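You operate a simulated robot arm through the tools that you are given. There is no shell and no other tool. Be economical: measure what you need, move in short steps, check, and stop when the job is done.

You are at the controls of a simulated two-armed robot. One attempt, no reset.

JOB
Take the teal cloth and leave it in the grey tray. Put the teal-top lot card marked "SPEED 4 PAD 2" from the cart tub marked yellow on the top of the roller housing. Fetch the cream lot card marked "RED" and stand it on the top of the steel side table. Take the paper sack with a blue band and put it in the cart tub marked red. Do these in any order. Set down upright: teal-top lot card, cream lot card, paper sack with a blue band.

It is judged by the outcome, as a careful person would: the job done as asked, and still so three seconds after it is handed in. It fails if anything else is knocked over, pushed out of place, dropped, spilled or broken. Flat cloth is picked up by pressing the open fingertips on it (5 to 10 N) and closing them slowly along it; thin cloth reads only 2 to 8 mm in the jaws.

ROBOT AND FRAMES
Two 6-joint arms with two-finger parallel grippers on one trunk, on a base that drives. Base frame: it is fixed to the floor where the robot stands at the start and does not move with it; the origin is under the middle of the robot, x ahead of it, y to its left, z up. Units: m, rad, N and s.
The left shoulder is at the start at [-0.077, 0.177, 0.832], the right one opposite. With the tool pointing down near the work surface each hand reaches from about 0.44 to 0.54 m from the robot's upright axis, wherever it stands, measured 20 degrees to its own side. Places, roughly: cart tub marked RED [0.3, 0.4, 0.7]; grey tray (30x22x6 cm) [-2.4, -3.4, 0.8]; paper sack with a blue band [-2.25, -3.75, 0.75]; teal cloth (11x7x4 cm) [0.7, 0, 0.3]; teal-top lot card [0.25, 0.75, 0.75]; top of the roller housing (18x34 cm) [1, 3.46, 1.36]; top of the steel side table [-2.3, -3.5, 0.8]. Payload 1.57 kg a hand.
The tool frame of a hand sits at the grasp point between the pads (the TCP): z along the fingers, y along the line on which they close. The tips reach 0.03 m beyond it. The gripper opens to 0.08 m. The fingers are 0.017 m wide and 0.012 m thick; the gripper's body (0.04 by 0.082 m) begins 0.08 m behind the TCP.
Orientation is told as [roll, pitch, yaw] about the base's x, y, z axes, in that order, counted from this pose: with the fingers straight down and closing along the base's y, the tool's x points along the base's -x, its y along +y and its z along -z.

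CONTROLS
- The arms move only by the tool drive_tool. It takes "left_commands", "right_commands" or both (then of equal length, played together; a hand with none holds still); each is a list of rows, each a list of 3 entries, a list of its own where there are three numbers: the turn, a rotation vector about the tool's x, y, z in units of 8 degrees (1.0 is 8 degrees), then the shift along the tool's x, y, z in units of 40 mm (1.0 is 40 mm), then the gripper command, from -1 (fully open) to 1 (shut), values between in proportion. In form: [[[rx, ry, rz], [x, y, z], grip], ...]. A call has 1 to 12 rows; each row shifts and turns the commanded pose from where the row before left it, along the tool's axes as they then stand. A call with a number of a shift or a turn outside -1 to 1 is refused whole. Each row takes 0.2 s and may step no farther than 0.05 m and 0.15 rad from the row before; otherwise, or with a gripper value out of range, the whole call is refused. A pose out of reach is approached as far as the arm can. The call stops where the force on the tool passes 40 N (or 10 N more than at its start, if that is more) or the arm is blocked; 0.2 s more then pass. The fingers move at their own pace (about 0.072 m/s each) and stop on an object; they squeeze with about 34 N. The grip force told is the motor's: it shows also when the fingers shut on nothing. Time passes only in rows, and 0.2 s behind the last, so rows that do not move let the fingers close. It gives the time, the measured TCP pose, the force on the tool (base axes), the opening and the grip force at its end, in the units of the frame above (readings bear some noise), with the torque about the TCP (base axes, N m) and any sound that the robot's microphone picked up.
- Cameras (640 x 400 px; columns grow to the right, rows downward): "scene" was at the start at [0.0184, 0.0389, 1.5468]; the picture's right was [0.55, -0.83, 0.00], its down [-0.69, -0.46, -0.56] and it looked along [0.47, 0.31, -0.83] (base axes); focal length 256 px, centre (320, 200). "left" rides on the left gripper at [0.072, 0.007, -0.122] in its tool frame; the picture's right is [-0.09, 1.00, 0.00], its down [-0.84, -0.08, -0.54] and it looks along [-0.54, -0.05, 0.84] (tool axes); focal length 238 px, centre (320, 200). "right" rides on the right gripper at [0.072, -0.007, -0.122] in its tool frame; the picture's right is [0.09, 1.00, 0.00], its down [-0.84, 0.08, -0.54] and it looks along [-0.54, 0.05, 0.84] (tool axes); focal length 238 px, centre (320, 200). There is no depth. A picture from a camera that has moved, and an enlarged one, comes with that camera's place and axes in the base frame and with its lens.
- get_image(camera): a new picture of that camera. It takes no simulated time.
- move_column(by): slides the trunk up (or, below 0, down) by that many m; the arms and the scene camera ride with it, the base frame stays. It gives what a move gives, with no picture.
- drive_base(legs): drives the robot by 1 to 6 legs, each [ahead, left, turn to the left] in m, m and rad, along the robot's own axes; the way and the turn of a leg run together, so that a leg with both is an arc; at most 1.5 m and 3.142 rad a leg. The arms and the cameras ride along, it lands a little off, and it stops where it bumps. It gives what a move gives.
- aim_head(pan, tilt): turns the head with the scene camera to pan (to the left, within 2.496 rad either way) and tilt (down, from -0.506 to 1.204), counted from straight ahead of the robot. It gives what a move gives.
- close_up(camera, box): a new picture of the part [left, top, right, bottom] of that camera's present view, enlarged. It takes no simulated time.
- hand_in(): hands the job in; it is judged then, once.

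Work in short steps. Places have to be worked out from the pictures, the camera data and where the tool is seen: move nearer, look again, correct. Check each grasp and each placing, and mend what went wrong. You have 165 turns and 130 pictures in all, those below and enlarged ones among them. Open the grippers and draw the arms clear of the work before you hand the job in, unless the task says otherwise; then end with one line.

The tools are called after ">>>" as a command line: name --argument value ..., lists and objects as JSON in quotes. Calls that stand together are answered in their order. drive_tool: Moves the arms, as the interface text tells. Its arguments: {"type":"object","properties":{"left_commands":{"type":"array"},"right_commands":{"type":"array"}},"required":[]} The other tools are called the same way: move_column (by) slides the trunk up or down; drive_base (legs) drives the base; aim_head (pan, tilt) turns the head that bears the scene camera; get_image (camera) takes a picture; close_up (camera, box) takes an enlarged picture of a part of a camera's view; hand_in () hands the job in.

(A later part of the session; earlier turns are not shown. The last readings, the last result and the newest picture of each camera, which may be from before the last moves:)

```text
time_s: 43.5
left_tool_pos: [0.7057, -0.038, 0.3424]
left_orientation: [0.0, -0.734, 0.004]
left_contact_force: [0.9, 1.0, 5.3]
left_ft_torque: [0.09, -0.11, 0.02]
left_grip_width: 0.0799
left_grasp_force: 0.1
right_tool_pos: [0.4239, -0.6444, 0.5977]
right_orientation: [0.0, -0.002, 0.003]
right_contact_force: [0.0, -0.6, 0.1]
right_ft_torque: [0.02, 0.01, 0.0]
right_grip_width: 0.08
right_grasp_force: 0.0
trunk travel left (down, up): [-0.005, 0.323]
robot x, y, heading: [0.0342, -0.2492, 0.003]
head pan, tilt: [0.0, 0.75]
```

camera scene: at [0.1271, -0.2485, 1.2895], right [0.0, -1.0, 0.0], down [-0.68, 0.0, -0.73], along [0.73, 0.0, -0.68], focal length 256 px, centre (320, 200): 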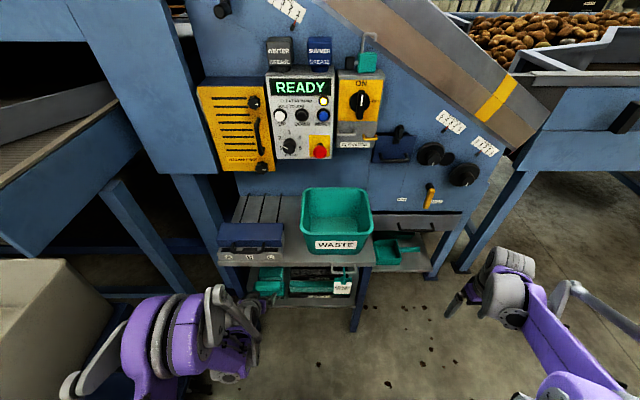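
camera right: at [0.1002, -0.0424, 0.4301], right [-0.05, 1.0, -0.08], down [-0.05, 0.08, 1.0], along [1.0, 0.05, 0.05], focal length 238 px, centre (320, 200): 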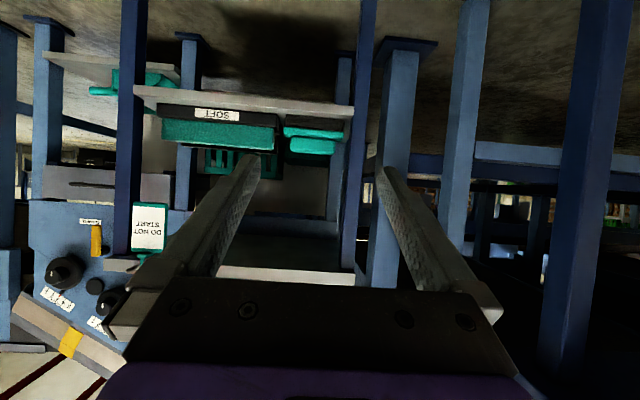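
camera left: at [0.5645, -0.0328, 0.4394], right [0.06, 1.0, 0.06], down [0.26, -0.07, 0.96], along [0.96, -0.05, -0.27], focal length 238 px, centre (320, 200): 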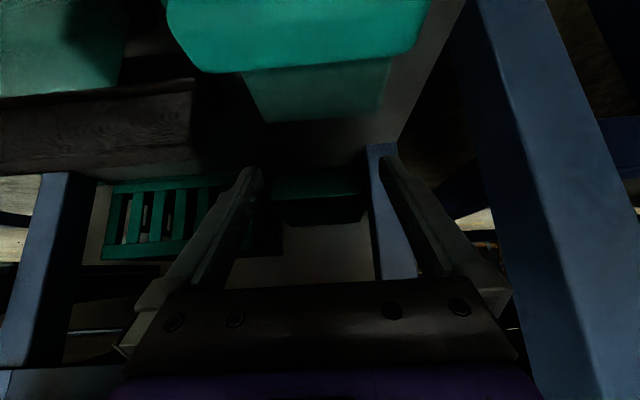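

Force 5 N. I close slowly while keeping a light press.

>>> drive_tool --left_commands '[[[0, 0, 0], [0.008, 0, 0.009], -0.9], [[0, 0, 0], [0, 0, 0], -0.75], [[0, 0, 0], [0, 0, 0], -0.6], [[0, 0, 0], [0, 0, 0], -0.45], [[0, 0, 0], [0, 0, 0], -0.3], [[0, 0, 0], [0, 0, 0], -0.15], [[0, 0, 0], [0, 0, 0], 0]]'

>>> drive_tool --left_commands '[[[0, 0, 0], [0, 0, 0], 0.15], [[0, 0, 0], [0, 0, 0], 0.3], [[0, 0, 0], [0, 0, 0], 0.45], [[0, 0, 0], [0, 0, 0], 0.6], [[0, 0, 0], [0, 0, 0], 0.75], [[0, 0, 0], [0, 0, 0], 0.9], [[0, 0, 0], [0, 0, 0], 1], [[0, 0, 0], [0, 0, 0], 1]]'

```text
time_s: 45.1
left_tool_pos: [0.7067, -0.0383, 0.3433]
left_orientation: [-0.002, -0.738, 0.002]
left_contact_force: [-0.5, 0.9, 5.5]
left_ft_torque: [0.03, -0.05, 0.01]
left_grip_width: 0.0422
left_grasp_force: 1.1
right_tool_pos: [0.4247, -0.6438, 0.5972]
right_orientation: [0.0, -0.002, 0.0]
right_contact_force: [-0.1, 0.7, -0.8]
right_ft_torque: [0.01, 0.01, -0.03]
right_grip_width: 0.0802
right_grasp_force: 0.1
trunk travel left (down, up): [-0.005, 0.323]
robot x, y, heading: [0.0317, -0.2488, 0.001]
head pan, tilt: [0.0, 0.75]
```

```text
time_s: 46.9
left_tool_pos: [0.7074, -0.0373, 0.3435]
left_orientation: [-0.003, -0.734, 0.003]
left_contact_force: [-0.3, 0.2, 4.5]
left_ft_torque: [0.03, -0.04, 0.01]
left_grip_width: 0.0001
left_grasp_force: 20.9
right_tool_pos: [0.4247, -0.6441, 0.5981]
right_orientation: [0.0, 0.0, 0.001]
right_contact_force: [0.2, -0.2, -0.6]
right_ft_torque: [-0.01, 0.01, 0.02]
right_grip_width: 0.0799
right_grasp_force: 0.1
trunk travel left (down, up): [-0.005, 0.323]
robot x, y, heading: [0.0362, -0.2483, 0.002]
head pan, tilt: [0.0, 0.75]
```

The fingers shut on nothing. I reopen after lifting, then retry with about 9 N.

>>> drive_tool --left_commands '[[[0, 0, 0], [-0.17, 0, -0.19], 1], [[0, 0, 0], [0, 0, 0], -1], [[0, 0, 0], [0, 0, 0], -1], [[0, 0, 0], [0, 0, 0], -1], [[0, 0, 0], [0, 0, 0], -1]]'

>>> close_up --camera "left" --box '[160, 0, 480, 240]'

>>> close_up --camera "scene" --box '[200, 220, 360, 320]'

```text
time_s: 48.1
left_tool_pos: [0.7075, -0.0376, 0.3542]
left_orientation: [-0.001, -0.732, 0.003]
left_contact_force: [-0.7, -0.2, -0.1]
left_ft_torque: [0.03, -0.03, 0.0]
left_grip_width: 0.0799
left_grasp_force: 0.2
right_tool_pos: [0.4263, -0.644, 0.5972]
right_orientation: [0.0, 0.0, 0.002]
right_contact_force: [-0.5, 0.2, -0.4]
right_ft_torque: [-0.01, 0.01, 0.01]
right_grip_width: 0.0797
right_grasp_force: 0.1
trunk travel left (down, up): [-0.005, 0.323]
robot x, y, heading: [0.0341, -0.251, 0.003]
head pan, tilt: [0.0, 0.75]
```

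```text
1.67 times, centred on (320, 120) of left
camera zoom: at [0.571, -0.0324, 0.3961], right [0.07, 1.0, 0.06], down [0.26, -0.08, 0.96], along [0.96, -0.05, -0.26], focal length 397 px, centre (320, 333)
```

zoom: 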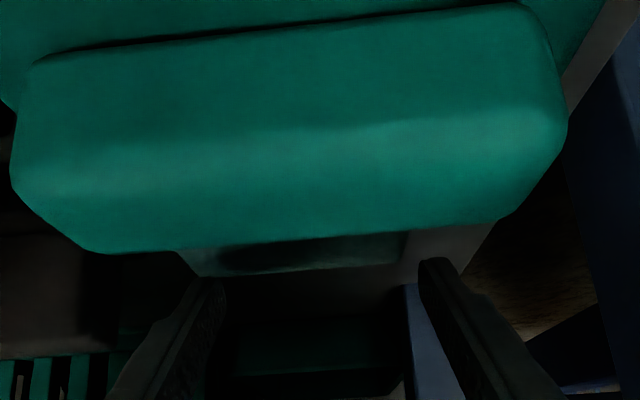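

```text
4.00 times, centred on (280, 270) of scene
camera zoom: at [0.1266, -0.2485, 1.2895], right [0.0, -1.0, 0.0], down [-0.68, 0.0, -0.73], along [0.73, 0.0, -0.68], focal length 1022 px, centre (480, -80)
```

zoom: 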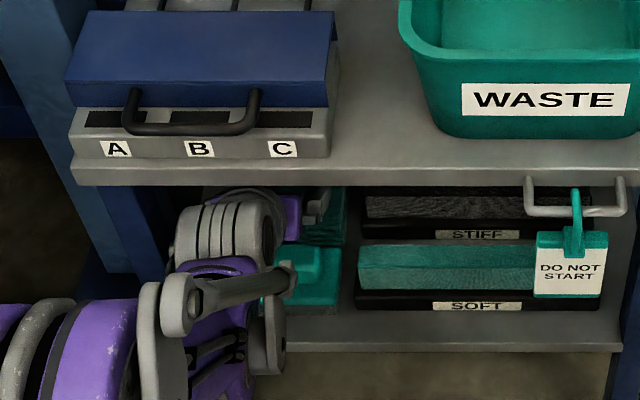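

Everything is in place; retry with a firmer press.

>>> drive_tool --left_commands '[[[0, 0, 0], [0.15, 0, 0.17], -1], [[0, 0, 0], [0.03, 0, 0.035], -1], [[0, 0, 0], [0, 0, 0], -1]]'

```text
time_s: 48.9
left_tool_pos: [0.7077, -0.0376, 0.3449]
left_orientation: [0.001, -0.736, 0.003]
left_contact_force: [1.2, 1.4, 2.6]
left_ft_torque: [0.1, -0.11, 0.01]
left_grip_width: 0.0799
left_grasp_force: 0.0
right_tool_pos: [0.4255, -0.6439, 0.598]
right_orientation: [0.0, 0.001, 0.003]
right_contact_force: [0.5, 0.7, 0.2]
right_ft_torque: [0.01, -0.01, -0.01]
right_grip_width: 0.08
right_grasp_force: 0.1
trunk travel left (down, up): [-0.005, 0.323]
robot x, y, heading: [0.0359, -0.2501, 0.0]
head pan, tilt: [0.0, 0.75]
```

>>> drive_tool --left_commands '[[[0, 0, 0], [0.018, 0, 0.02], -1], [[0, 0, 0], [0, 0, 0], -1]]'

```text
time_s: 49.5
left_tool_pos: [0.7084, -0.0376, 0.3441]
left_orientation: [0.0, -0.738, 0.003]
left_contact_force: [-1.7, 3.1, 16.6]
left_ft_torque: [0.06, -0.19, 0.03]
left_grip_width: 0.0798
left_grasp_force: 0.0
right_tool_pos: [0.4252, -0.6439, 0.5974]
right_orientation: [0.0, -0.002, 0.0]
right_contact_force: [0.2, 0.0, 0.2]
right_ft_torque: [0.02, -0.03, -0.01]
right_grip_width: 0.0801
right_grasp_force: 0.2
trunk travel left (down, up): [-0.005, 0.323]
robot x, y, heading: [0.0337, -0.2462, -0.001]
head pan, tilt: [0.0, 0.75]
```

>>> drive_tool --left_commands '[[[0, 0, 0], [-0.009, 0, -0.01], -1], [[0, 0, 0], [0, 0, 0], -1]]'

```text
time_s: 50.1
left_tool_pos: [0.7074, -0.0391, 0.3427]
left_orientation: [0.001, -0.737, 0.005]
left_contact_force: [0.3, 4.2, 15.5]
left_ft_torque: [0.09, -0.2, 0.03]
left_grip_width: 0.0801
left_grasp_force: 0.0
right_tool_pos: [0.4244, -0.6442, 0.5991]
right_orientation: [0.001, -0.003, 0.003]
right_contact_force: [-0.5, -0.7, 0.2]
right_ft_torque: [0.01, 0.0, 0.03]
right_grip_width: 0.0799
right_grasp_force: 0.0
trunk travel left (down, up): [-0.005, 0.323]
robot x, y, heading: [0.0377, -0.2484, 0.004]
head pan, tilt: [0.0, 0.75]
```

>>> drive_tool --left_commands '[[[0, 0, 0], [-0.009, 0, -0.01], -1], [[0, 0, 0], [0, 0, 0], -1]]'

```text
time_s: 50.7
left_tool_pos: [0.7076, -0.0378, 0.3444]
left_orientation: [0.0, -0.737, 0.005]
left_contact_force: [2.4, 2.2, 9.5]
left_ft_torque: [0.13, -0.19, 0.1]
left_grip_width: 0.0799
left_grasp_force: 0.2
right_tool_pos: [0.426, -0.6446, 0.5986]
right_orientation: [0.0, 0.002, 0.002]
right_contact_force: [0.0, -0.1, 0.4]
right_ft_torque: [-0.04, -0.01, -0.01]
right_grip_width: 0.0801
right_grasp_force: 0.0
trunk travel left (down, up): [-0.005, 0.323]
robot x, y, heading: [0.0332, -0.2479, 0.001]
head pan, tilt: [0.0, 0.75]
```

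9.5 N now. I close slowly.

>>> drive_tool --left_commands '[[[0, 0, 0], [0, 0, 0], -0.9], [[0, 0, 0], [0, 0, 0], -0.8], [[0, 0, 0], [0, 0, 0], -0.7], [[0, 0, 0], [0, 0, 0], -0.6], [[0, 0, 0], [0, 0, 0], -0.5], [[0, 0, 0], [0, 0, 0], -0.4], [[0, 0, 0], [0, 0, 0], -0.3], [[0, 0, 0], [0, 0, 0], -0.2], [[0, 0, 0], [0, 0, 0], -0.1], [[0, 0, 0], [0, 0, 0], 0.0]]'

>>> drive_tool --left_commands '[[[0, 0, 0], [0, 0, 0], 0.1], [[0, 0, 0], [0, 0, 0], 0.2], [[0, 0, 0], [0, 0, 0], 0.3], [[0, 0, 0], [0, 0, 0], 0.4], [[0, 0, 0], [0, 0, 0], 0.5], [[0, 0, 0], [0, 0, 0], 0.6], [[0, 0, 0], [0, 0, 0], 0.7], [[0, 0, 0], [0, 0, 0], 0.8], [[0, 0, 0], [0, 0, 0], 0.9], [[0, 0, 0], [0, 0, 0], 1], [[0, 0, 0], [0, 0, 0], 1]]'

```text
time_s: 52.9
left_tool_pos: [0.7071, -0.0385, 0.3428]
left_orientation: [-0.001, -0.736, 0.003]
left_contact_force: [-0.5, 1.7, 7.6]
left_ft_torque: [0.09, -0.1, 0.01]
left_grip_width: 0.0443
left_grasp_force: 2.3
right_tool_pos: [0.4258, -0.6439, 0.5992]
right_orientation: [0.0, 0.0, 0.001]
right_contact_force: [-0.1, -0.1, -1.0]
right_ft_torque: [-0.02, -0.01, -0.02]
right_grip_width: 0.08
right_grasp_force: 0.0
trunk travel left (down, up): [-0.005, 0.323]
robot x, y, heading: [0.0376, -0.2501, -0.004]
head pan, tilt: [0.0, 0.75]
```

```text
time_s: 55.3
left_tool_pos: [0.7086, -0.0389, 0.3426]
left_orientation: [-0.003, -0.737, 0.005]
left_contact_force: [-2.6, 0.9, 8.0]
left_ft_torque: [-0.01, -0.02, -0.01]
left_grip_width: 0.0001
left_grasp_force: 21.5
right_tool_pos: [0.425, -0.6437, 0.5981]
right_orientation: [-0.001, -0.002, 0.001]
right_contact_force: [-0.1, 1.1, -0.1]
right_ft_torque: [-0.03, -0.02, 0.03]
right_grip_width: 0.0799
right_grasp_force: 0.0
trunk travel left (down, up): [-0.005, 0.323]
robot x, y, heading: [0.0343, -0.2504, 0.004]
head pan, tilt: [0.0, 0.75]
```

Still nothing: this is a thick folded pad, not a thin sheet. I retract the hand to look at it and its surroundings properly.

>>> drive_tool --left_commands '[[[0, 0, 0], [-0.42, 0, -0.47], 1], [[0, 0, 0], [-0.42, 0, -0.47], -1], [[0, 0, 0], [0.615, 0, -0.73], -1], [[0, 0, 0], [0.615, 0, -0.73], -1], [[0, 0, 0], [0.615, 0, -0.73], -1], [[0, 0, 0], [0.615, 0, -0.73], -1], [[0, 0, 0], [0.615, 0, -0.73], -1], [[0, 0, 0], [0.3, 0.9, 0], -1], [[0, 0, 0], [0.3, 0.9, 0], -1], [[0, 0, 0], [0.3, 0.9, 0], -1]]'

>>> aim_head --pan 0.35 --tilt 0.9

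>>> close_up --camera "scene" --box '[270, 170, 430, 270]'

```text
time_s: 57.5
left_tool_pos: [0.4892, 0.0704, 0.3948]
left_orientation: [-0.002, -0.733, 0.0]
left_contact_force: [-0.1, -0.7, -0.6]
left_ft_torque: [0.04, -0.03, 0.03]
left_grip_width: 0.0801
left_grasp_force: 0.1
right_tool_pos: [0.4251, -0.644, 0.5974]
right_orientation: [0.001, -0.002, 0.002]
right_contact_force: [0.0, -0.6, 0.2]
right_ft_torque: [-0.03, 0.0, -0.02]
right_grip_width: 0.0801
right_grasp_force: 0.0
trunk travel left (down, up): [-0.005, 0.323]
robot x, y, heading: [0.032, -0.2511, -0.0]
head pan, tilt: [0.0, 0.75]
```

```text
time_s: 58.3
left_tool_pos: [0.4899, 0.0705, 0.3959]
left_orientation: [-0.001, -0.734, 0.003]
left_contact_force: [0.1, 1.2, -0.3]
left_ft_torque: [0.0, 0.01, 0.04]
left_grip_width: 0.0799
left_grasp_force: 0.1
right_tool_pos: [0.4253, -0.6447, 0.5973]
right_orientation: [0.001, 0.0, 0.003]
right_contact_force: [0.3, -0.2, -0.3]
right_ft_torque: [-0.02, -0.01, -0.01]
right_grip_width: 0.08
right_grasp_force: 0.1
trunk travel left (down, up): [-0.005, 0.323]
robot x, y, heading: [0.0374, -0.2459, 0.001]
head pan, tilt: [0.351, 0.901]
```

```text
4.00 times, centred on (350, 220) of scene
camera zoom: at [0.1146, -0.2226, 1.2776], right [0.35, -0.94, 0.0], down [-0.74, -0.27, -0.62], along [0.58, 0.21, -0.78], focal length 1022 px, centre (200, 120)
```

zoom: 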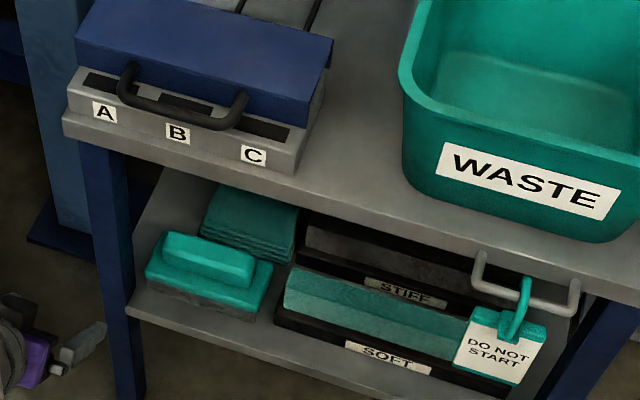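

>>> close_up --camera "scene" --box '[300, 210, 348, 240]'

```text
13.33 times, centred on (324, 225) of scene
camera zoom: at [0.1146, -0.2226, 1.2776], right [0.35, -0.94, 0.0], down [-0.74, -0.27, -0.62], along [0.58, 0.21, -0.78], focal length 3408 px, centre (267, -133)
```

zoom: 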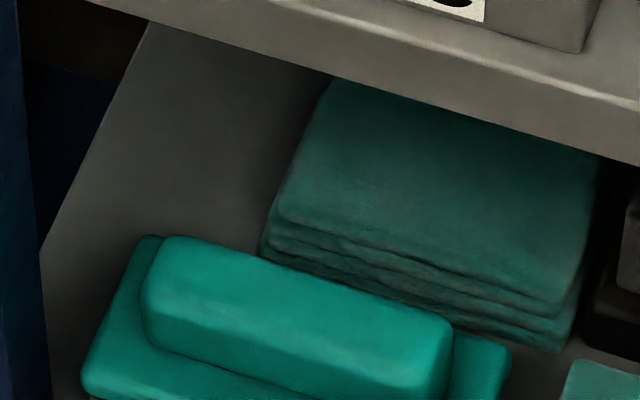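

The cloth is a thick folded stack; it has shifted slightly to y≈-0.067 (x 0.69–0.76). It needs a grip across its 7 cm side, so I plan to slide it back from the brush by friction, turn it, and then grip it. First: drive a little closer and hover over it with fingers 6 cm apart.

>>> drive_base --legs '[[0.06, 0, 0]]'

>>> drive_tool --left_commands '[[[0, 0, 0], [-0.03, -0.86, -0.03], -0.5], [[0, 0, 0], [-0.03, -0.86, -0.03], -0.5], [[0, 0, 0], [-0.03, -0.86, -0.03], -0.5], [[0, 0, 0], [-0.03, -0.86, -0.03], -0.5], [[0, 0, 0], [-0.7, 0, 0.62], -0.5], [[0, 0, 0], [-0.7, 0, 0.62], -0.5], [[0, 0, 0], [-0.7, 0, 0.62], -0.5], [[0, 0, 0], [-0.7, 0, 0.62], -0.5]]'

>>> close_up --camera "left" --box '[160, 0, 480, 240]'

```text
time_s: 59.3
left_tool_pos: [0.5489, 0.0723, 0.3948]
left_orientation: [-0.002, -0.733, 0.006]
left_contact_force: [0.6, 0.3, 0.3]
left_ft_torque: [-0.02, -0.02, 0.0]
left_grip_width: 0.0799
left_grasp_force: 0.0
right_tool_pos: [0.4856, -0.643, 0.5972]
right_orientation: [0.0, 0.0, 0.003]
right_contact_force: [1.1, 0.6, 0.1]
right_ft_torque: [0.0, 0.0, 0.0]
right_grip_width: 0.0798
right_grasp_force: 0.0
trunk travel left (down, up): [-0.005, 0.323]
robot x, y, heading: [0.0926, -0.2481, 0.001]
head pan, tilt: [0.351, 0.901]
```

```text
time_s: 61.3
left_tool_pos: [0.6914, -0.0634, 0.4018]
left_orientation: [-0.001, -0.732, 0.006]
left_contact_force: [0.1, 0.6, -0.1]
left_ft_torque: [-0.01, 0.02, 0.03]
left_grip_width: 0.0602
left_grasp_force: 0.1
left hand out of reach, approached as far as the arm can: row 1, 2, 4
right_tool_pos: [0.4846, -0.6408, 0.5974]
right_orientation: [0.0, 0.003, 0.009]
right_contact_force: [-0.1, 0.3, -0.1]
right_ft_torque: [0.02, 0.03, -0.03]
right_grip_width: 0.0802
right_grasp_force: 0.0
trunk travel left (down, up): [-0.005, 0.323]
robot x, y, heading: [0.087, -0.2468, 0.007]
head pan, tilt: [0.351, 0.901]
stopped in row 8 (left hand): the arm was blocked; the commanded pose is now the measured one
```

```text
1.67 times, centred on (320, 120) of left
camera zoom: at [0.5555, -0.0583, 0.444], right [0.06, 1.0, 0.06], down [0.26, -0.07, 0.96], along [0.96, -0.04, -0.26], focal length 397 px, centre (320, 333)
```

zoom: 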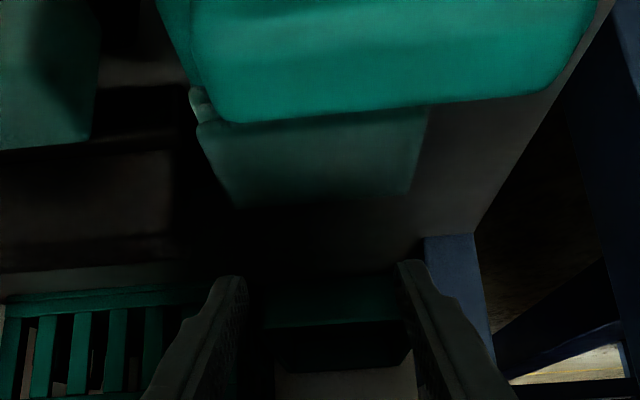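

The arm reports being blocked; I check the scene.

>>> get_image --camera "scene"

```text
93 pictures are left
camera scene: at [0.1734, -0.2221, 1.2772], right [0.35, -0.94, 0.0], down [-0.74, -0.28, -0.62], along [0.58, 0.22, -0.79], focal length 256 px, centre (320, 200)
```

scene: 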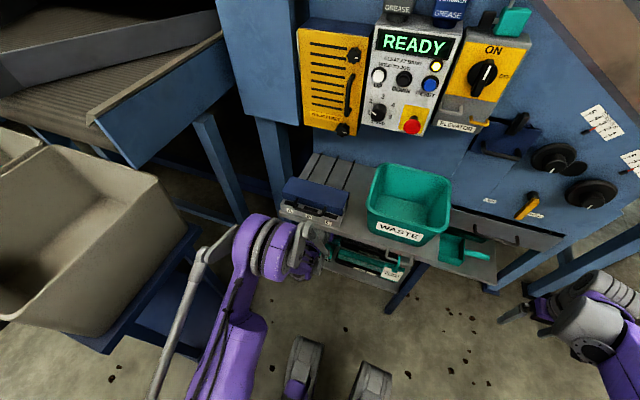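

The elbow is right at the table edge by the A/B/C box. I back off the base by 7 cm straight.

>>> drive_base --legs '[[-0.07, 0, 0]]'

>>> close_up --camera "scene" --box '[240, 150, 480, 300]'

```text
time_s: 62.3
left_tool_pos: [0.6225, -0.0641, 0.4044]
left_orientation: [0.0, -0.736, 0.004]
left_contact_force: [0.2, -0.5, -0.9]
left_ft_torque: [0.02, -0.02, 0.0]
left_grip_width: 0.0599
left_grasp_force: 0.1
right_tool_pos: [0.4144, -0.6426, 0.5979]
right_orientation: [0.002, 0.0, 0.006]
right_contact_force: [0.2, 0.2, 0.1]
right_ft_torque: [-0.02, 0.0, -0.01]
right_grip_width: 0.08
right_grasp_force: 0.0
trunk travel left (down, up): [-0.005, 0.323]
robot x, y, heading: [0.0189, -0.2503, 0.006]
head pan, tilt: [0.351, 0.901]
```

```text
2.67 times, centred on (360, 225) of scene
camera zoom: at [0.1002, -0.2228, 1.2776], right [0.35, -0.94, 0.0], down [-0.73, -0.27, -0.62], along [0.58, 0.22, -0.78], focal length 682 px, centre (213, 133)
```

zoom: 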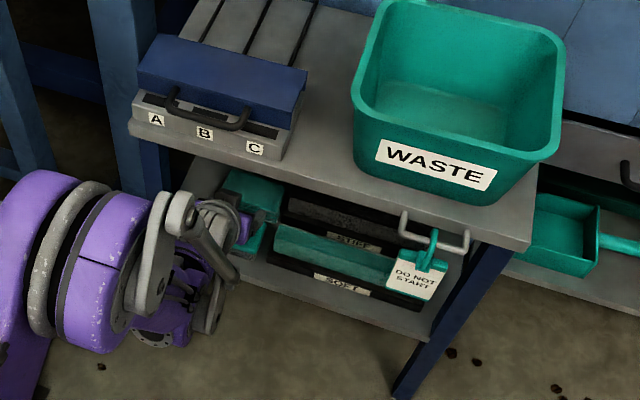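

The A/B/C box is undisturbed. From this standoff I extend again over the cloth.

>>> drive_tool --left_commands '[[[0, 0, 0], [-0.5, -0.05, 0.44], -0.5], [[0, 0, 0], [-0.5, 0, 0.44], -0.5], [[0, 0, 0], [-0.5, 0, 0.44], -0.5], [[0, 0, 0], [0.3, 0, 0.35], -0.5], [[0, 0, 0], [0.3, 0, 0.35], -0.5]]'

>>> get_image --camera "scene"

>>> close_up --camera "left" --box '[160, 0, 480, 240]'

```text
time_s: 63.5
left_tool_pos: [0.7046, -0.0672, 0.3687]
left_orientation: [0.0, -0.737, 0.004]
left_contact_force: [-0.4, -0.1, -0.1]
left_ft_torque: [-0.01, -0.01, -0.03]
left_grip_width: 0.06
left_grasp_force: 0.1
right_tool_pos: [0.4148, -0.6437, 0.5973]
right_orientation: [0.0, 0.0, 0.009]
right_contact_force: [0.5, 0.3, -0.3]
right_ft_torque: [0.02, 0.0, 0.0]
right_grip_width: 0.0799
right_grasp_force: 0.1
trunk travel left (down, up): [-0.005, 0.323]
robot x, y, heading: [0.0223, -0.2504, 0.007]
head pan, tilt: [0.351, 0.901]
```

```text
91 pictures are left
camera scene: at [0.1017, -0.2228, 1.2776], right [0.35, -0.94, 0.0], down [-0.73, -0.27, -0.62], along [0.58, 0.22, -0.78], focal length 256 px, centre (320, 200)
```

scene: 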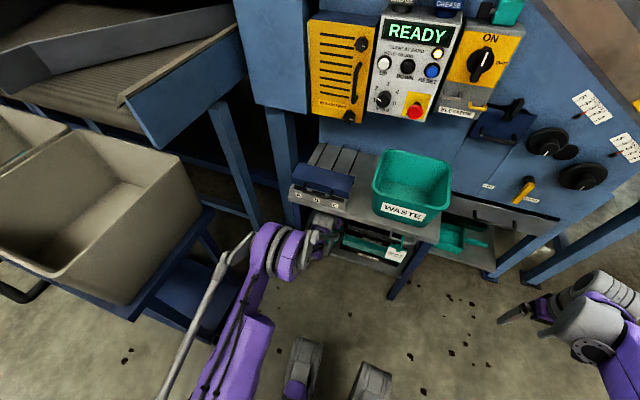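

```text
1.67 times, centred on (320, 120) of left
camera zoom: at [0.5683, -0.0617, 0.4103], right [0.06, 1.0, 0.06], down [0.26, -0.08, 0.96], along [0.96, -0.05, -0.26], focal length 397 px, centre (320, 333)
```

zoom: 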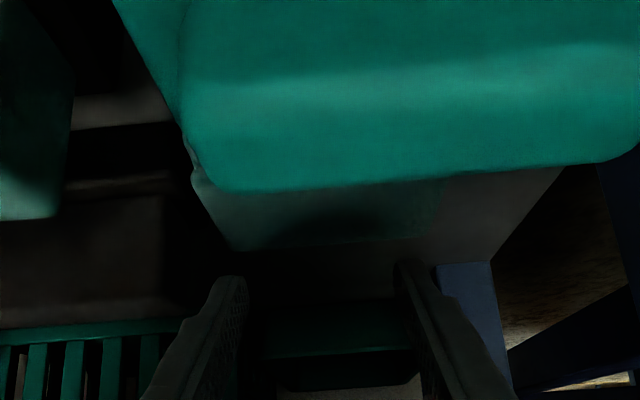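

Well centred. Lower to contact.

>>> drive_tool --left_commands '[[[0, 0, 0], [0.2, 0, 0.22], -0.5], [[0, 0, 0], [0.18, 0, 0.2], -0.5], [[0, 0, 0], [0.05, 0, 0.055], -0.5]]'

```text
time_s: 64.3
left_tool_pos: [0.7039, -0.0649, 0.3451]
left_orientation: [-0.002, -0.742, 0.006]
left_contact_force: [0.0, 0.8, 9.3]
left_ft_torque: [0.04, -0.11, 0.03]
left_grip_width: 0.0599
left_grasp_force: 0.1
right_tool_pos: [0.4129, -0.6426, 0.5976]
right_orientation: [0.0, 0.0, 0.008]
right_contact_force: [-0.1, 0.0, -0.2]
right_ft_torque: [-0.01, -0.01, -0.03]
right_grip_width: 0.08
right_grasp_force: 0.1
trunk travel left (down, up): [-0.005, 0.323]
robot x, y, heading: [0.0217, -0.2495, 0.007]
head pan, tilt: [0.351, 0.901]
```

Add ~1 mm of press, then drag back 3 cm and left 3 cm.

>>> drive_tool --left_commands '[[[0, 0, 0], [0.014, 0, 0.016], -0.5], [[0, 0, 0], [-0.14, 0.19, 0.125], -0.5], [[0, 0, 0], [-0.14, 0.19, 0.125], -0.5], [[0, 0, 0], [-0.14, 0.19, 0.125], -0.5], [[0, 0, 0], [-0.14, 0.19, 0.125], -0.5]]'

>>> close_up --camera "left" --box '[160, 0, 480, 240]'

```text
time_s: 65.5
left_tool_pos: [0.7336, -0.0339, 0.3428]
left_orientation: [-0.002, -0.738, 0.007]
left_contact_force: [-5.9, -6.9, 18.2]
left_ft_torque: [-0.17, -0.12, -0.12]
left_grip_width: 0.0601
left_grasp_force: 0.0
right_tool_pos: [0.413, -0.6431, 0.5975]
right_orientation: [0.0, -0.003, 0.008]
right_contact_force: [0.0, 0.3, -0.3]
right_ft_torque: [-0.06, -0.03, 0.02]
right_grip_width: 0.0798
right_grasp_force: 0.0
trunk travel left (down, up): [-0.005, 0.323]
robot x, y, heading: [0.0216, -0.247, 0.003]
head pan, tilt: [0.351, 0.901]
```

```text
1.67 times, centred on (320, 120) of left
camera zoom: at [0.5965, -0.0295, 0.385], right [0.06, 1.0, 0.06], down [0.25, -0.08, 0.96], along [0.97, -0.05, -0.26], focal length 397 px, centre (320, 333)
```

zoom: 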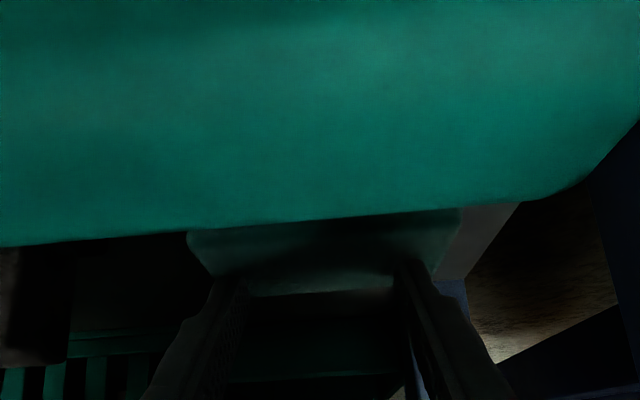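

The drag works well: the cloth moved along with the fingers (friction ~0.5). Next I turn the hand (yaw +40°, a bit flatter) above the cloth; I'll then press and drag back and forth while yawing, to rotate the cloth.

>>> drive_tool --left_commands '[[[0, 0, 0], [-0.59, 0, -0.65], -0.5], [[0, -1, 0], [0, 0, 0], -0.5], [[-0.766, 0, -0.643], [0, 0, 0], -0.5], [[-0.766, 0, -0.643], [0, 0, 0], -0.5], [[-0.766, 0, -0.643], [0, 0, 0], -0.5], [[-0.766, 0, -0.643], [0, 0, 0], -0.5], [[-0.766, 0, -0.643], [0, 0, 0], -0.5]]'

>>> get_image --camera "left"

>>> close_up --camera "scene" --box '[220, 150, 460, 300]'

```text
time_s: 67.1
left_tool_pos: [0.7332, -0.0346, 0.3785]
left_orientation: [-0.004, -0.877, 0.708]
left_contact_force: [-0.6, 0.6, -0.1]
left_ft_torque: [0.01, 0.0, 0.0]
left_grip_width: 0.0598
left_grasp_force: 0.1
right_tool_pos: [0.4129, -0.6434, 0.5977]
right_orientation: [-0.001, 0.0, 0.007]
right_contact_force: [0.8, -0.9, -0.4]
right_ft_torque: [0.0, 0.05, 0.01]
right_grip_width: 0.08
right_grasp_force: 0.0
trunk travel left (down, up): [-0.005, 0.323]
robot x, y, heading: [0.0205, -0.2507, 0.006]
head pan, tilt: [0.351, 0.901]
```

```text
88 pictures are left
camera left: at [0.621, -0.121, 0.4004], right [-0.6, 0.8, 0.07], down [0.14, 0.02, 0.99], along [0.79, 0.6, -0.12], focal length 238 px, centre (320, 200)
```

left: 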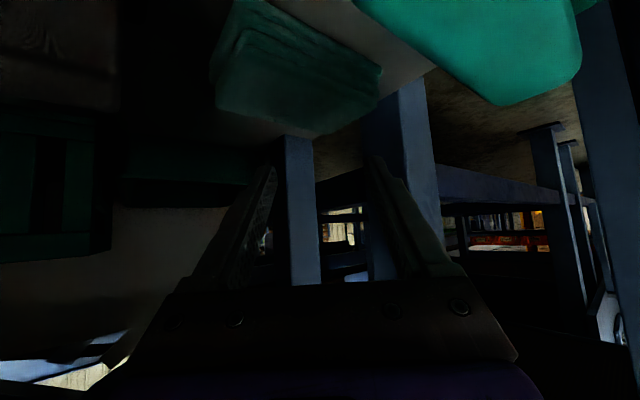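

```text
2.67 times, centred on (340, 225) of scene
camera zoom: at [0.1008, -0.2229, 1.2776], right [0.35, -0.94, 0.0], down [-0.73, -0.27, -0.62], along [0.58, 0.22, -0.78], focal length 682 px, centre (267, 133)
```

zoom: 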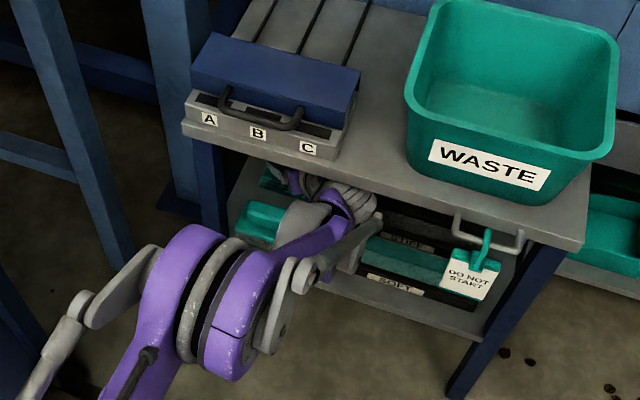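

The hand reaches with yaw 40°. I zoom to determine the cloth's pose.

>>> close_up --camera "left" --box '[180, 0, 420, 150]'

```text
2.67 times, centred on (300, 75) of left
camera zoom: at [0.621, -0.121, 0.4004], right [-0.6, 0.8, 0.07], down [0.14, 0.02, 0.99], along [0.79, 0.6, -0.12], focal length 636 px, centre (373, 533)
```

zoom: 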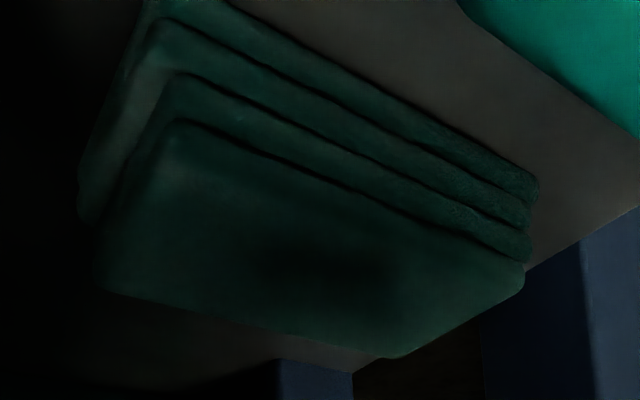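

Cloth centre is about (0.75,-0.036), aligned with the shelf. I place the fingertips on its centre at this yaw.

>>> drive_tool --left_commands '[[[0, 0, 0], [0.42, -0.15, 0.18], -0.5], [[0, 0, 0], [0.42, -0.15, 0.18], -0.5], [[0, 0, 0], [0.04, 0, 0.034], -0.5]]'

```text
time_s: 67.9
left_tool_pos: [0.7317, -0.0513, 0.3407]
left_orientation: [-0.004, -0.877, 0.705]
left_contact_force: [-1.5, -1.8, 13.2]
left_ft_torque: [0.17, -0.05, 0.08]
left_grip_width: 0.0601
left_grasp_force: 0.2
right_tool_pos: [0.4126, -0.6424, 0.5992]
right_orientation: [0.001, 0.0, 0.008]
right_contact_force: [0.0, -0.3, -0.3]
right_ft_torque: [0.01, -0.02, 0.01]
right_grip_width: 0.08
right_grasp_force: 0.1
trunk travel left (down, up): [-0.005, 0.323]
robot x, y, heading: [0.017, -0.2541, 0.008]
head pan, tilt: [0.351, 0.901]
```

13 N press. Now twelve rows of drag back-and-forth with a steady clockwise yaw of 45° in all.

>>> drive_tool --left_commands '[[[0.359, 0, 0.301], [-0.157, -0.195, 0.188], -0.5], [[0.359, 0, 0.301], [-0.164, -0.178, 0.197], -0.5], [[0.359, 0, 0.301], [0.171, 0.161, -0.206], -0.5], [[0.359, 0, 0.301], [0.178, 0.143, -0.213], -0.5], [[0.359, 0, 0.301], [-0.183, -0.125, 0.22], -0.5], [[0.359, 0, 0.301], [-0.188, -0.106, 0.226], -0.5], [[0.359, 0, 0.301], [0.192, 0.086, -0.231], -0.5], [[0.359, 0, 0.301], [0.195, 0.067, -0.235], -0.5], [[0.359, 0, 0.301], [-0.198, -0.046, 0.237], -0.5], [[0.359, 0, 0.301], [-0.199, -0.026, 0.239], -0.5], [[0.359, 0, 0.301], [0.2, 0.005, -0.24], -0.5], [[0.359, 0, 0.301], [-0.2, 0.015, 0.24], -0.5]]'

>>> close_up --camera "left" --box '[160, 0, 480, 240]'

```text
time_s: 70.5
left_tool_pos: [0.757, -0.0509, 0.3416]
left_orientation: [0.001, -0.877, -0.081]
left_contact_force: [-1.3, 1.1, 4.7]
left_ft_torque: [0.02, -0.03, 0.09]
left_grip_width: 0.0606
left_grasp_force: 0.3
right_tool_pos: [0.4129, -0.6429, 0.5985]
right_orientation: [-0.001, 0.0, 0.007]
right_contact_force: [0.4, 0.0, -0.2]
right_ft_torque: [0.0, -0.02, 0.03]
right_grip_width: 0.0802
right_grasp_force: 0.0
trunk travel left (down, up): [-0.005, 0.323]
robot x, y, heading: [0.0175, -0.249, 0.009]
head pan, tilt: [0.351, 0.901]
```

```text
1.67 times, centred on (320, 120) of left
camera zoom: at [0.6172, -0.0335, 0.364], right [0.14, 0.99, 0.07], down [0.11, -0.09, 0.99], along [0.98, -0.13, -0.12], focal length 397 px, centre (320, 333)
```

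zoom: 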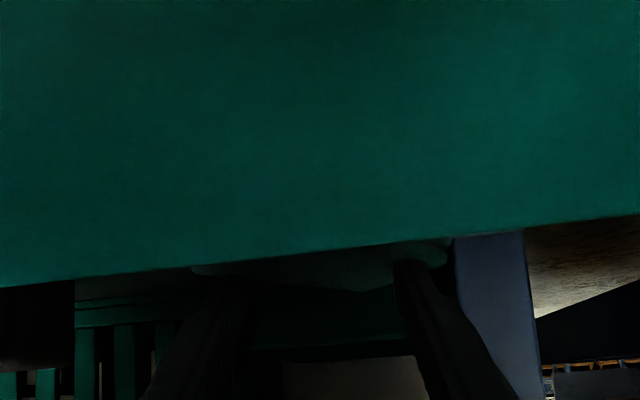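

The cloth's back edge now shows a V — it has rotated. I lift and yaw back to look.

>>> drive_tool --left_commands '[[[0, 0, 0], [-0.57, 0, -0.48], -0.5], [[-0.766, 0, -0.643], [-0.19, 0, -0.16], -1], [[-0.766, 0, -0.643], [0, 0, 0], -1], [[-0.766, 0, -0.643], [0, 0, 0], -1], [[-0.766, 0, -0.643], [0, 0, 0], -1], [[-0.766, 0, -0.643], [0, 0, 0], -1]]'

>>> close_up --camera "left" --box '[160, 0, 480, 200]'

```text
time_s: 71.9
left_tool_pos: [0.7578, -0.0487, 0.381]
left_orientation: [-0.003, -0.875, 0.621]
left_contact_force: [-0.3, 0.2, 0.3]
left_ft_torque: [-0.03, 0.01, 0.02]
left_grip_width: 0.0803
left_grasp_force: 0.1
right_tool_pos: [0.4141, -0.6428, 0.5966]
right_orientation: [0.0, 0.001, 0.006]
right_contact_force: [-0.3, -0.1, 0.1]
right_ft_torque: [0.03, 0.02, -0.02]
right_grip_width: 0.0796
right_grasp_force: 0.1
trunk travel left (down, up): [-0.005, 0.323]
robot x, y, heading: [0.0214, -0.2484, 0.008]
head pan, tilt: [0.351, 0.901]
```

```text
2.00 times, centred on (320, 100) of left
camera zoom: at [0.6393, -0.1265, 0.4037], right [-0.53, 0.85, 0.07], down [0.14, 0.01, 0.99], along [0.84, 0.53, -0.12], focal length 477 px, centre (320, 400)
```

zoom: 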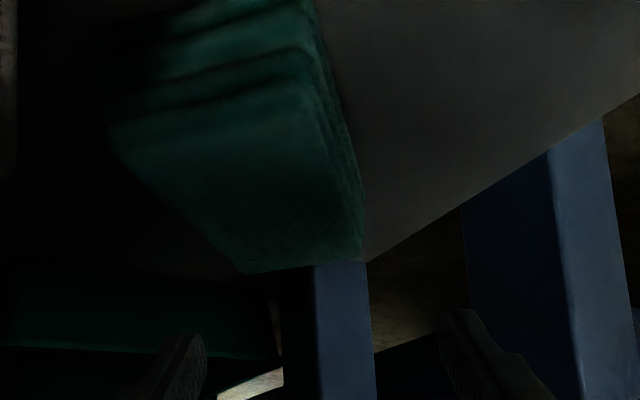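

The cloth is turned: long axis heading ≈44°, centre ≈(0.786,-0.052), short side facing the hand. To have room from the "STIFF" tray I press and drag it 3.5 cm to the left.

>>> drive_tool --left_commands '[[[0, 0, 0], [0.423, -0.189, 0.275], -0.5], [[0, 0, 0], [0.423, -0.189, 0.275], -0.5], [[0, 0, 0], [0.02, 0, 0.017], -0.5], [[0, 0, 0], [-0.11, 0.237, 0.131], -0.5], [[0, 0, 0], [-0.11, 0.237, 0.131], -0.5], [[0, 0, 0], [-0.11, 0.237, 0.131], -0.5]]'

>>> drive_tool --left_commands '[[[0, 0, 0], [-0.57, 0, -0.48], -0.5], [[0, 0, 0], [-0.3, 0, -0.25], -1]]'

>>> close_up --camera "left" --box '[160, 0, 480, 200]'

```text
time_s: 72.7
left_tool_pos: [0.762, -0.0636, 0.3449]
left_orientation: [-0.001, -0.879, 0.617]
left_contact_force: [-8.8, 0.8, 23.7]
left_ft_torque: [-2.01, 2.61, -0.86]
left_grip_width: 0.06
left_grasp_force: 0.1
right_tool_pos: [0.4125, -0.6422, 0.5993]
right_orientation: [-0.002, -0.002, 0.006]
right_contact_force: [0.1, 0.0, -0.2]
right_ft_torque: [-0.03, 0.0, 0.0]
right_grip_width: 0.0801
right_grasp_force: 0.0
trunk travel left (down, up): [-0.005, 0.323]
robot x, y, heading: [0.0202, -0.2494, 0.004]
head pan, tilt: [0.351, 0.901]
stopped in row 4 (left hand): the force on the tool passed its limit at 44 N (the readings are from after the stop); the commanded pose is now the measured one
```

```text
time_s: 73.3
left_tool_pos: [0.763, -0.0633, 0.3862]
left_orientation: [-0.002, -0.876, 0.618]
left_contact_force: [-0.5, 0.5, -0.4]
left_ft_torque: [0.01, 0.0, -0.02]
left_grip_width: 0.0803
left_grasp_force: 0.1
right_tool_pos: [0.4135, -0.6421, 0.5964]
right_orientation: [0.001, 0.0, 0.006]
right_contact_force: [0.6, -0.7, -0.1]
right_ft_torque: [0.01, -0.01, 0.0]
right_grip_width: 0.0802
right_grasp_force: 0.0
trunk travel left (down, up): [-0.005, 0.323]
robot x, y, heading: [0.0201, -0.2502, 0.007]
head pan, tilt: [0.351, 0.901]
```

```text
2.00 times, centred on (320, 100) of left
camera zoom: at [0.6437, -0.1395, 0.4092], right [-0.53, 0.85, 0.07], down [0.14, 0.01, 0.99], along [0.84, 0.53, -0.12], focal length 477 px, centre (320, 400)
```

zoom: 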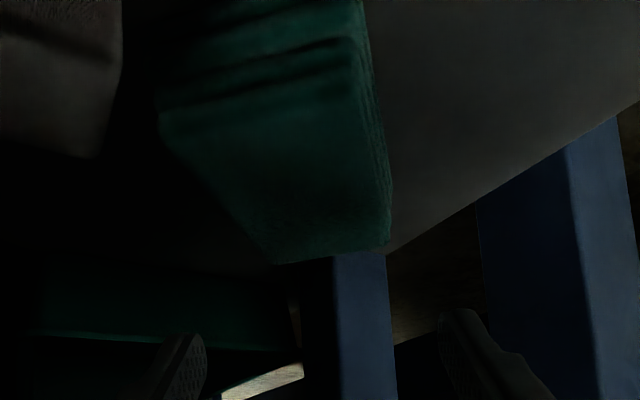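

The camera housing touched the tray (torque), so I'll turn the hand upside-down (camera on top) for the grasp. First I retract out of the shelf.

>>> drive_tool --left_commands '[[[0, 0, 0], [0.477, 0.532, -0.574], -1], [[0, 0, 0], [0.477, 0.532, -0.574], -1], [[0, 0, 0], [0.477, 0.532, -0.574], -1], [[0, 0, 0], [0.477, 0.532, -0.574], -1], [[0, 0, 0], [0.477, 0.532, -0.574], -1], [[0, 0, 0], [0.477, 0.532, -0.574], -1]]'

>>> close_up --camera "scene" --box '[260, 150, 460, 300]'

```text
time_s: 74.7
left_tool_pos: [0.5405, -0.0642, 0.3861]
left_orientation: [-0.003, -0.876, 0.619]
left_contact_force: [0.0, -0.8, 0.1]
left_ft_torque: [0.0, 0.0, 0.02]
left_grip_width: 0.0801
left_grasp_force: 0.0
right_tool_pos: [0.4144, -0.6424, 0.5977]
right_orientation: [-0.001, 0.0, 0.006]
right_contact_force: [-0.1, -0.2, 0.0]
right_ft_torque: [0.0, 0.0, 0.01]
right_grip_width: 0.0799
right_grasp_force: 0.0
trunk travel left (down, up): [-0.005, 0.323]
robot x, y, heading: [0.0169, -0.2449, 0.013]
head pan, tilt: [0.351, 0.901]
```

```text
2.67 times, centred on (360, 225) of scene
camera zoom: at [0.1005, -0.2227, 1.2776], right [0.35, -0.94, 0.0], down [-0.73, -0.27, -0.62], along [0.58, 0.22, -0.78], focal length 682 px, centre (213, 133)
```

zoom: 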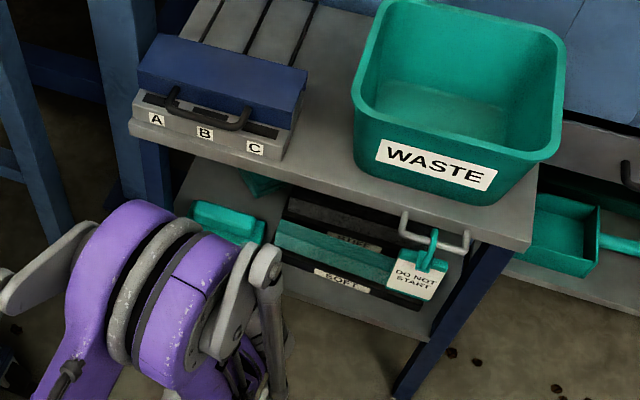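

Trays and brush are unmoved. I flip the hand about its own axis.

>>> drive_tool --left_commands '[[[0, 0, 1], [0, 0, 0], -1], [[0, 0, 1], [0, 0, 0], -1], [[0, 0, 1], [0, 0, 0], -1], [[0, 0, 1], [0, 0, 0], -1], [[0, 0, 1], [0, 0, 0], -1], [[0, 0, 1], [0, 0, 0], -1], [[0, 0, 1], [0, 0, 0], -1], [[0, 0, 1], [0, 0, 0], -1], [[0, 0, 1], [0, 0, 0], -1], [[0, 0, 1], [0, 0, 0], -1], [[0, 0, 1], [0, 0, 0], -1], [[0, 0, 1], [0, 0, 0], -1]]'

>>> drive_tool --left_commands '[[[0, 0, 1], [0, 0, 0], -1], [[0, 0, 1], [0, 0, 0], -1], [[0, 0, 1], [0, 0, 0], -1], [[0, 0, 1], [0, 0, 0], -1], [[0, 0, 1], [0, 0, 0], -1], [[0, 0, 1], [0, 0, 0], -1], [[0, 0, 1], [0, 0, 0], -1], [[0, 0, 1], [0, 0, 0], -1], [[0, 0, 1], [0, 0, 0], -1], [[0, 0, 1], [0, 0, 0], -1], [[0, 0, 0.5], [0, 0, 0], -1]]'

>>> get_image --camera "left"

```text
time_s: 77.3
left_tool_pos: [0.5438, -0.0625, 0.387]
left_orientation: [0.874, 0.083, -1.022]
left_contact_force: [-0.4, 0.1, 0.0]
left_ft_torque: [-0.05, -0.01, -0.02]
left_grip_width: 0.0799
left_grasp_force: 0.1
right_tool_pos: [0.4145, -0.6432, 0.5975]
right_orientation: [0.001, 0.001, 0.006]
right_contact_force: [-0.1, -0.5, -0.7]
right_ft_torque: [0.05, -0.02, 0.03]
right_grip_width: 0.0803
right_grasp_force: 0.0
trunk travel left (down, up): [-0.005, 0.323]
robot x, y, heading: [0.0188, -0.25, 0.007]
head pan, tilt: [0.351, 0.901]
```

```text
time_s: 79.7
left_tool_pos: [0.5429, -0.0618, 0.3879]
left_orientation: [0.001, 0.877, -2.523]
left_contact_force: [-0.2, 0.0, -0.7]
left_ft_torque: [-0.04, 0.05, 0.03]
left_grip_width: 0.0802
left_grasp_force: 0.1
right_tool_pos: [0.4142, -0.6419, 0.5983]
right_orientation: [0.0, 0.001, 0.009]
right_contact_force: [0.1, 0.5, -0.6]
right_ft_torque: [-0.01, 0.0, 0.03]
right_grip_width: 0.0798
right_grasp_force: 0.1
trunk travel left (down, up): [-0.005, 0.323]
robot x, y, heading: [0.0223, -0.249, 0.008]
head pan, tilt: [0.351, 0.901]
```

```text
81 pictures are left
camera left: at [0.5063, -0.0961, 0.5209], right [0.53, -0.85, -0.07], down [-0.82, -0.49, -0.3], along [0.22, 0.21, -0.95], focal length 238 px, centre (320, 200)
```

left: 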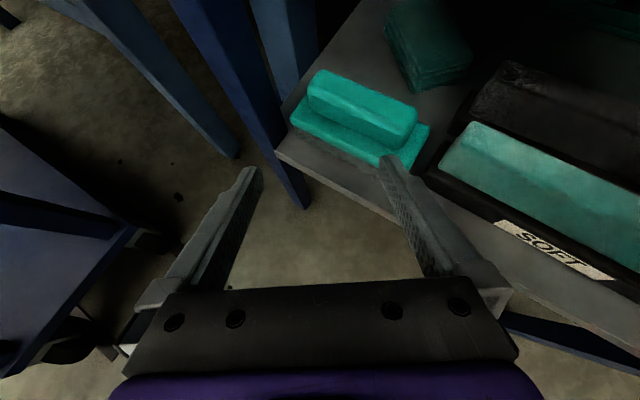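

The flip works and the view is much better. I zoom on the cloth to fix its pose.

>>> close_up --camera "left" --box '[340, 0, 500, 100]'

```text
4.00 times, centred on (420, 50) of left
camera zoom: at [0.5063, -0.0961, 0.5209], right [0.53, -0.85, -0.07], down [-0.82, -0.49, -0.3], along [0.22, 0.21, -0.95], focal length 953 px, centre (-80, 800)
```

zoom: 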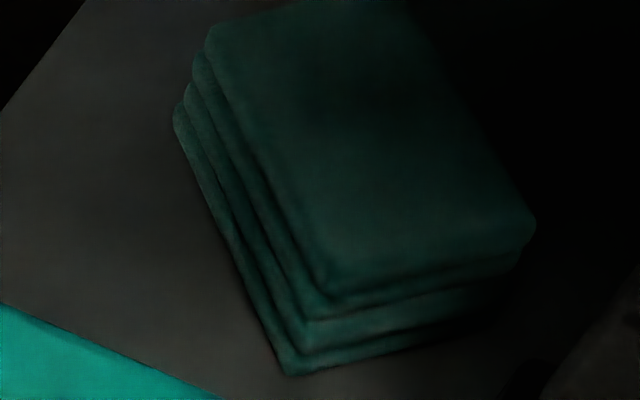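

Cloth centre (0.786,-0.052), heading 44°. I match the yaw and move in over it.

>>> drive_tool --left_commands '[[[0.807, 0, -0.671], [0, 0, 0], -1], [[0, 0, 0], [0.497, 0.668, 0.518], -1], [[0, 0, 0], [0.497, 0.668, 0.518], -1], [[0, 0, 0], [0.497, 0.668, 0.518], -1], [[0, 0, 0], [0.497, 0.668, 0.518], -1], [[0, 0, 0], [0.497, 0.668, 0.518], -1], [[0, 0, 0], [0.497, 0.668, 0.518], -1]]'

>>> get_image --camera "left"

```text
time_s: 81.3
left_tool_pos: [0.7739, -0.0591, 0.392]
left_orientation: [0.004, 0.876, -2.378]
left_contact_force: [-0.1, -0.2, 0.1]
left_ft_torque: [-0.02, -0.03, 0.03]
left_grip_width: 0.0799
left_grasp_force: 0.1
right_tool_pos: [0.4117, -0.6412, 0.5974]
right_orientation: [0.001, 0.0, 0.01]
right_contact_force: [-0.6, -0.9, -0.3]
right_ft_torque: [-0.01, 0.03, 0.0]
right_grip_width: 0.0804
right_grasp_force: 0.0
trunk travel left (down, up): [-0.005, 0.323]
robot x, y, heading: [0.0175, -0.2462, 0.006]
head pan, tilt: [0.351, 0.901]
```

```text
79 pictures are left
camera left: at [0.7414, -0.0981, 0.5244], right [0.65, -0.76, -0.07], down [-0.74, -0.6, -0.3], along [0.18, 0.24, -0.95], focal length 238 px, centre (320, 200)
```

left: 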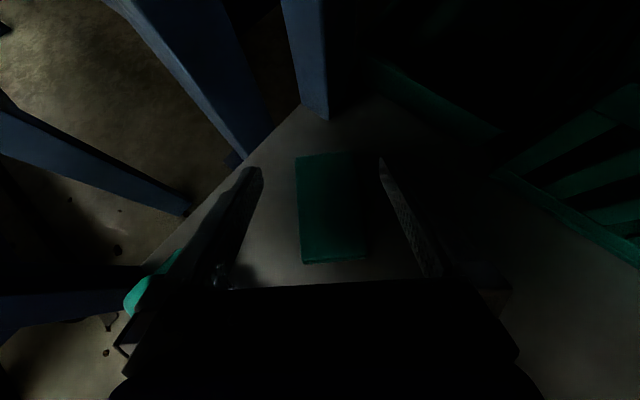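

The cloth lies between the fingers, aligned within ~1°. I lower around it.

>>> drive_tool --left_commands '[[[0, 0, 0], [-0.473, 0.05, 0.395], -1], [[0, 0, 0], [-0.473, 0, 0.395], -1], [[0, 0, 0], [-0.4, 0, 0.334], -1]]'

>>> get_image --camera "left"

```text
time_s: 82.1
left_tool_pos: [0.7771, -0.0582, 0.3343]
left_orientation: [0.007, 0.881, -2.374]
left_contact_force: [8.3, 1.5, 34.1]
left_ft_torque: [-2.43, 2.04, 0.42]
left_grip_width: 0.08
left_grasp_force: 0.1
left hand out of reach, approached as far as the arm can: row 3
right_tool_pos: [0.4118, -0.643, 0.5988]
right_orientation: [0.0, -0.001, 0.008]
right_contact_force: [-0.3, 0.0, 0.0]
right_ft_torque: [-0.03, 0.01, -0.02]
right_grip_width: 0.0799
right_grasp_force: 0.0
trunk travel left (down, up): [-0.005, 0.323]
robot x, y, heading: [0.0228, -0.2492, 0.014]
head pan, tilt: [0.351, 0.901]
```

```text
78 pictures are left
camera left: at [0.7445, -0.0983, 0.4671], right [0.65, -0.76, -0.07], down [-0.74, -0.6, -0.3], along [0.19, 0.24, -0.95], focal length 238 px, centre (320, 200)
```

left: 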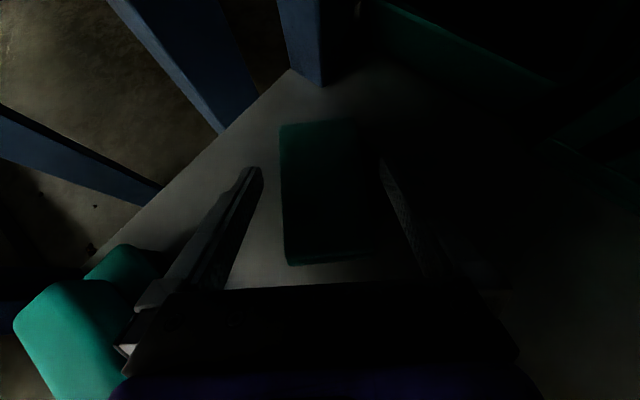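

Something under the hand body touched at about (0.717,-0.13) – the STIFF tray's end. I lift a bit, narrow the fingers, and will drag the cloth further left by friction.

>>> drive_tool --left_commands '[[[0, 0, 0], [0.36, 0, -0.3], -1], [[0, 0, 0], [0, 0, 0], -0.5], [[0, 0, 0], [0, 0, 0], -0.5], [[0, 0, 0], [-0.16, 0, 0.134], -0.5]]'

```text
time_s: 83.1
left_tool_pos: [0.7761, -0.0593, 0.3417]
left_orientation: [0.002, 0.875, -2.377]
left_contact_force: [0.1, 0.1, 0.0]
left_ft_torque: [-0.01, -0.03, 0.0]
left_grip_width: 0.06
left_grasp_force: 0.1
right_tool_pos: [0.4134, -0.6418, 0.5968]
right_orientation: [0.001, 0.0, 0.007]
right_contact_force: [-0.1, 0.6, 0.2]
right_ft_torque: [0.0, -0.02, -0.03]
right_grip_width: 0.0801
right_grasp_force: 0.2
trunk travel left (down, up): [-0.005, 0.323]
robot x, y, heading: [0.0209, -0.251, 0.005]
head pan, tilt: [0.351, 0.901]
```

>>> drive_tool --left_commands '[[[0, 0, 0], [-0.038, 0, 0.032], -0.5], [[0, 0, 0], [0, 0, 0], -0.5]]'

```text
time_s: 83.7
left_tool_pos: [0.776, -0.0607, 0.3425]
left_orientation: [0.001, 0.878, -2.377]
left_contact_force: [-1.5, -0.3, 11.3]
left_ft_torque: [0.17, -0.02, 0.02]
left_grip_width: 0.0603
left_grasp_force: 0.1
right_tool_pos: [0.413, -0.6421, 0.5983]
right_orientation: [0.0, -0.003, 0.007]
right_contact_force: [0.0, -0.1, 0.2]
right_ft_torque: [0.03, 0.01, 0.04]
right_grip_width: 0.0805
right_grasp_force: 0.1
trunk travel left (down, up): [-0.005, 0.323]
robot x, y, heading: [0.0185, -0.2495, 0.002]
head pan, tilt: [0.351, 0.901]
```

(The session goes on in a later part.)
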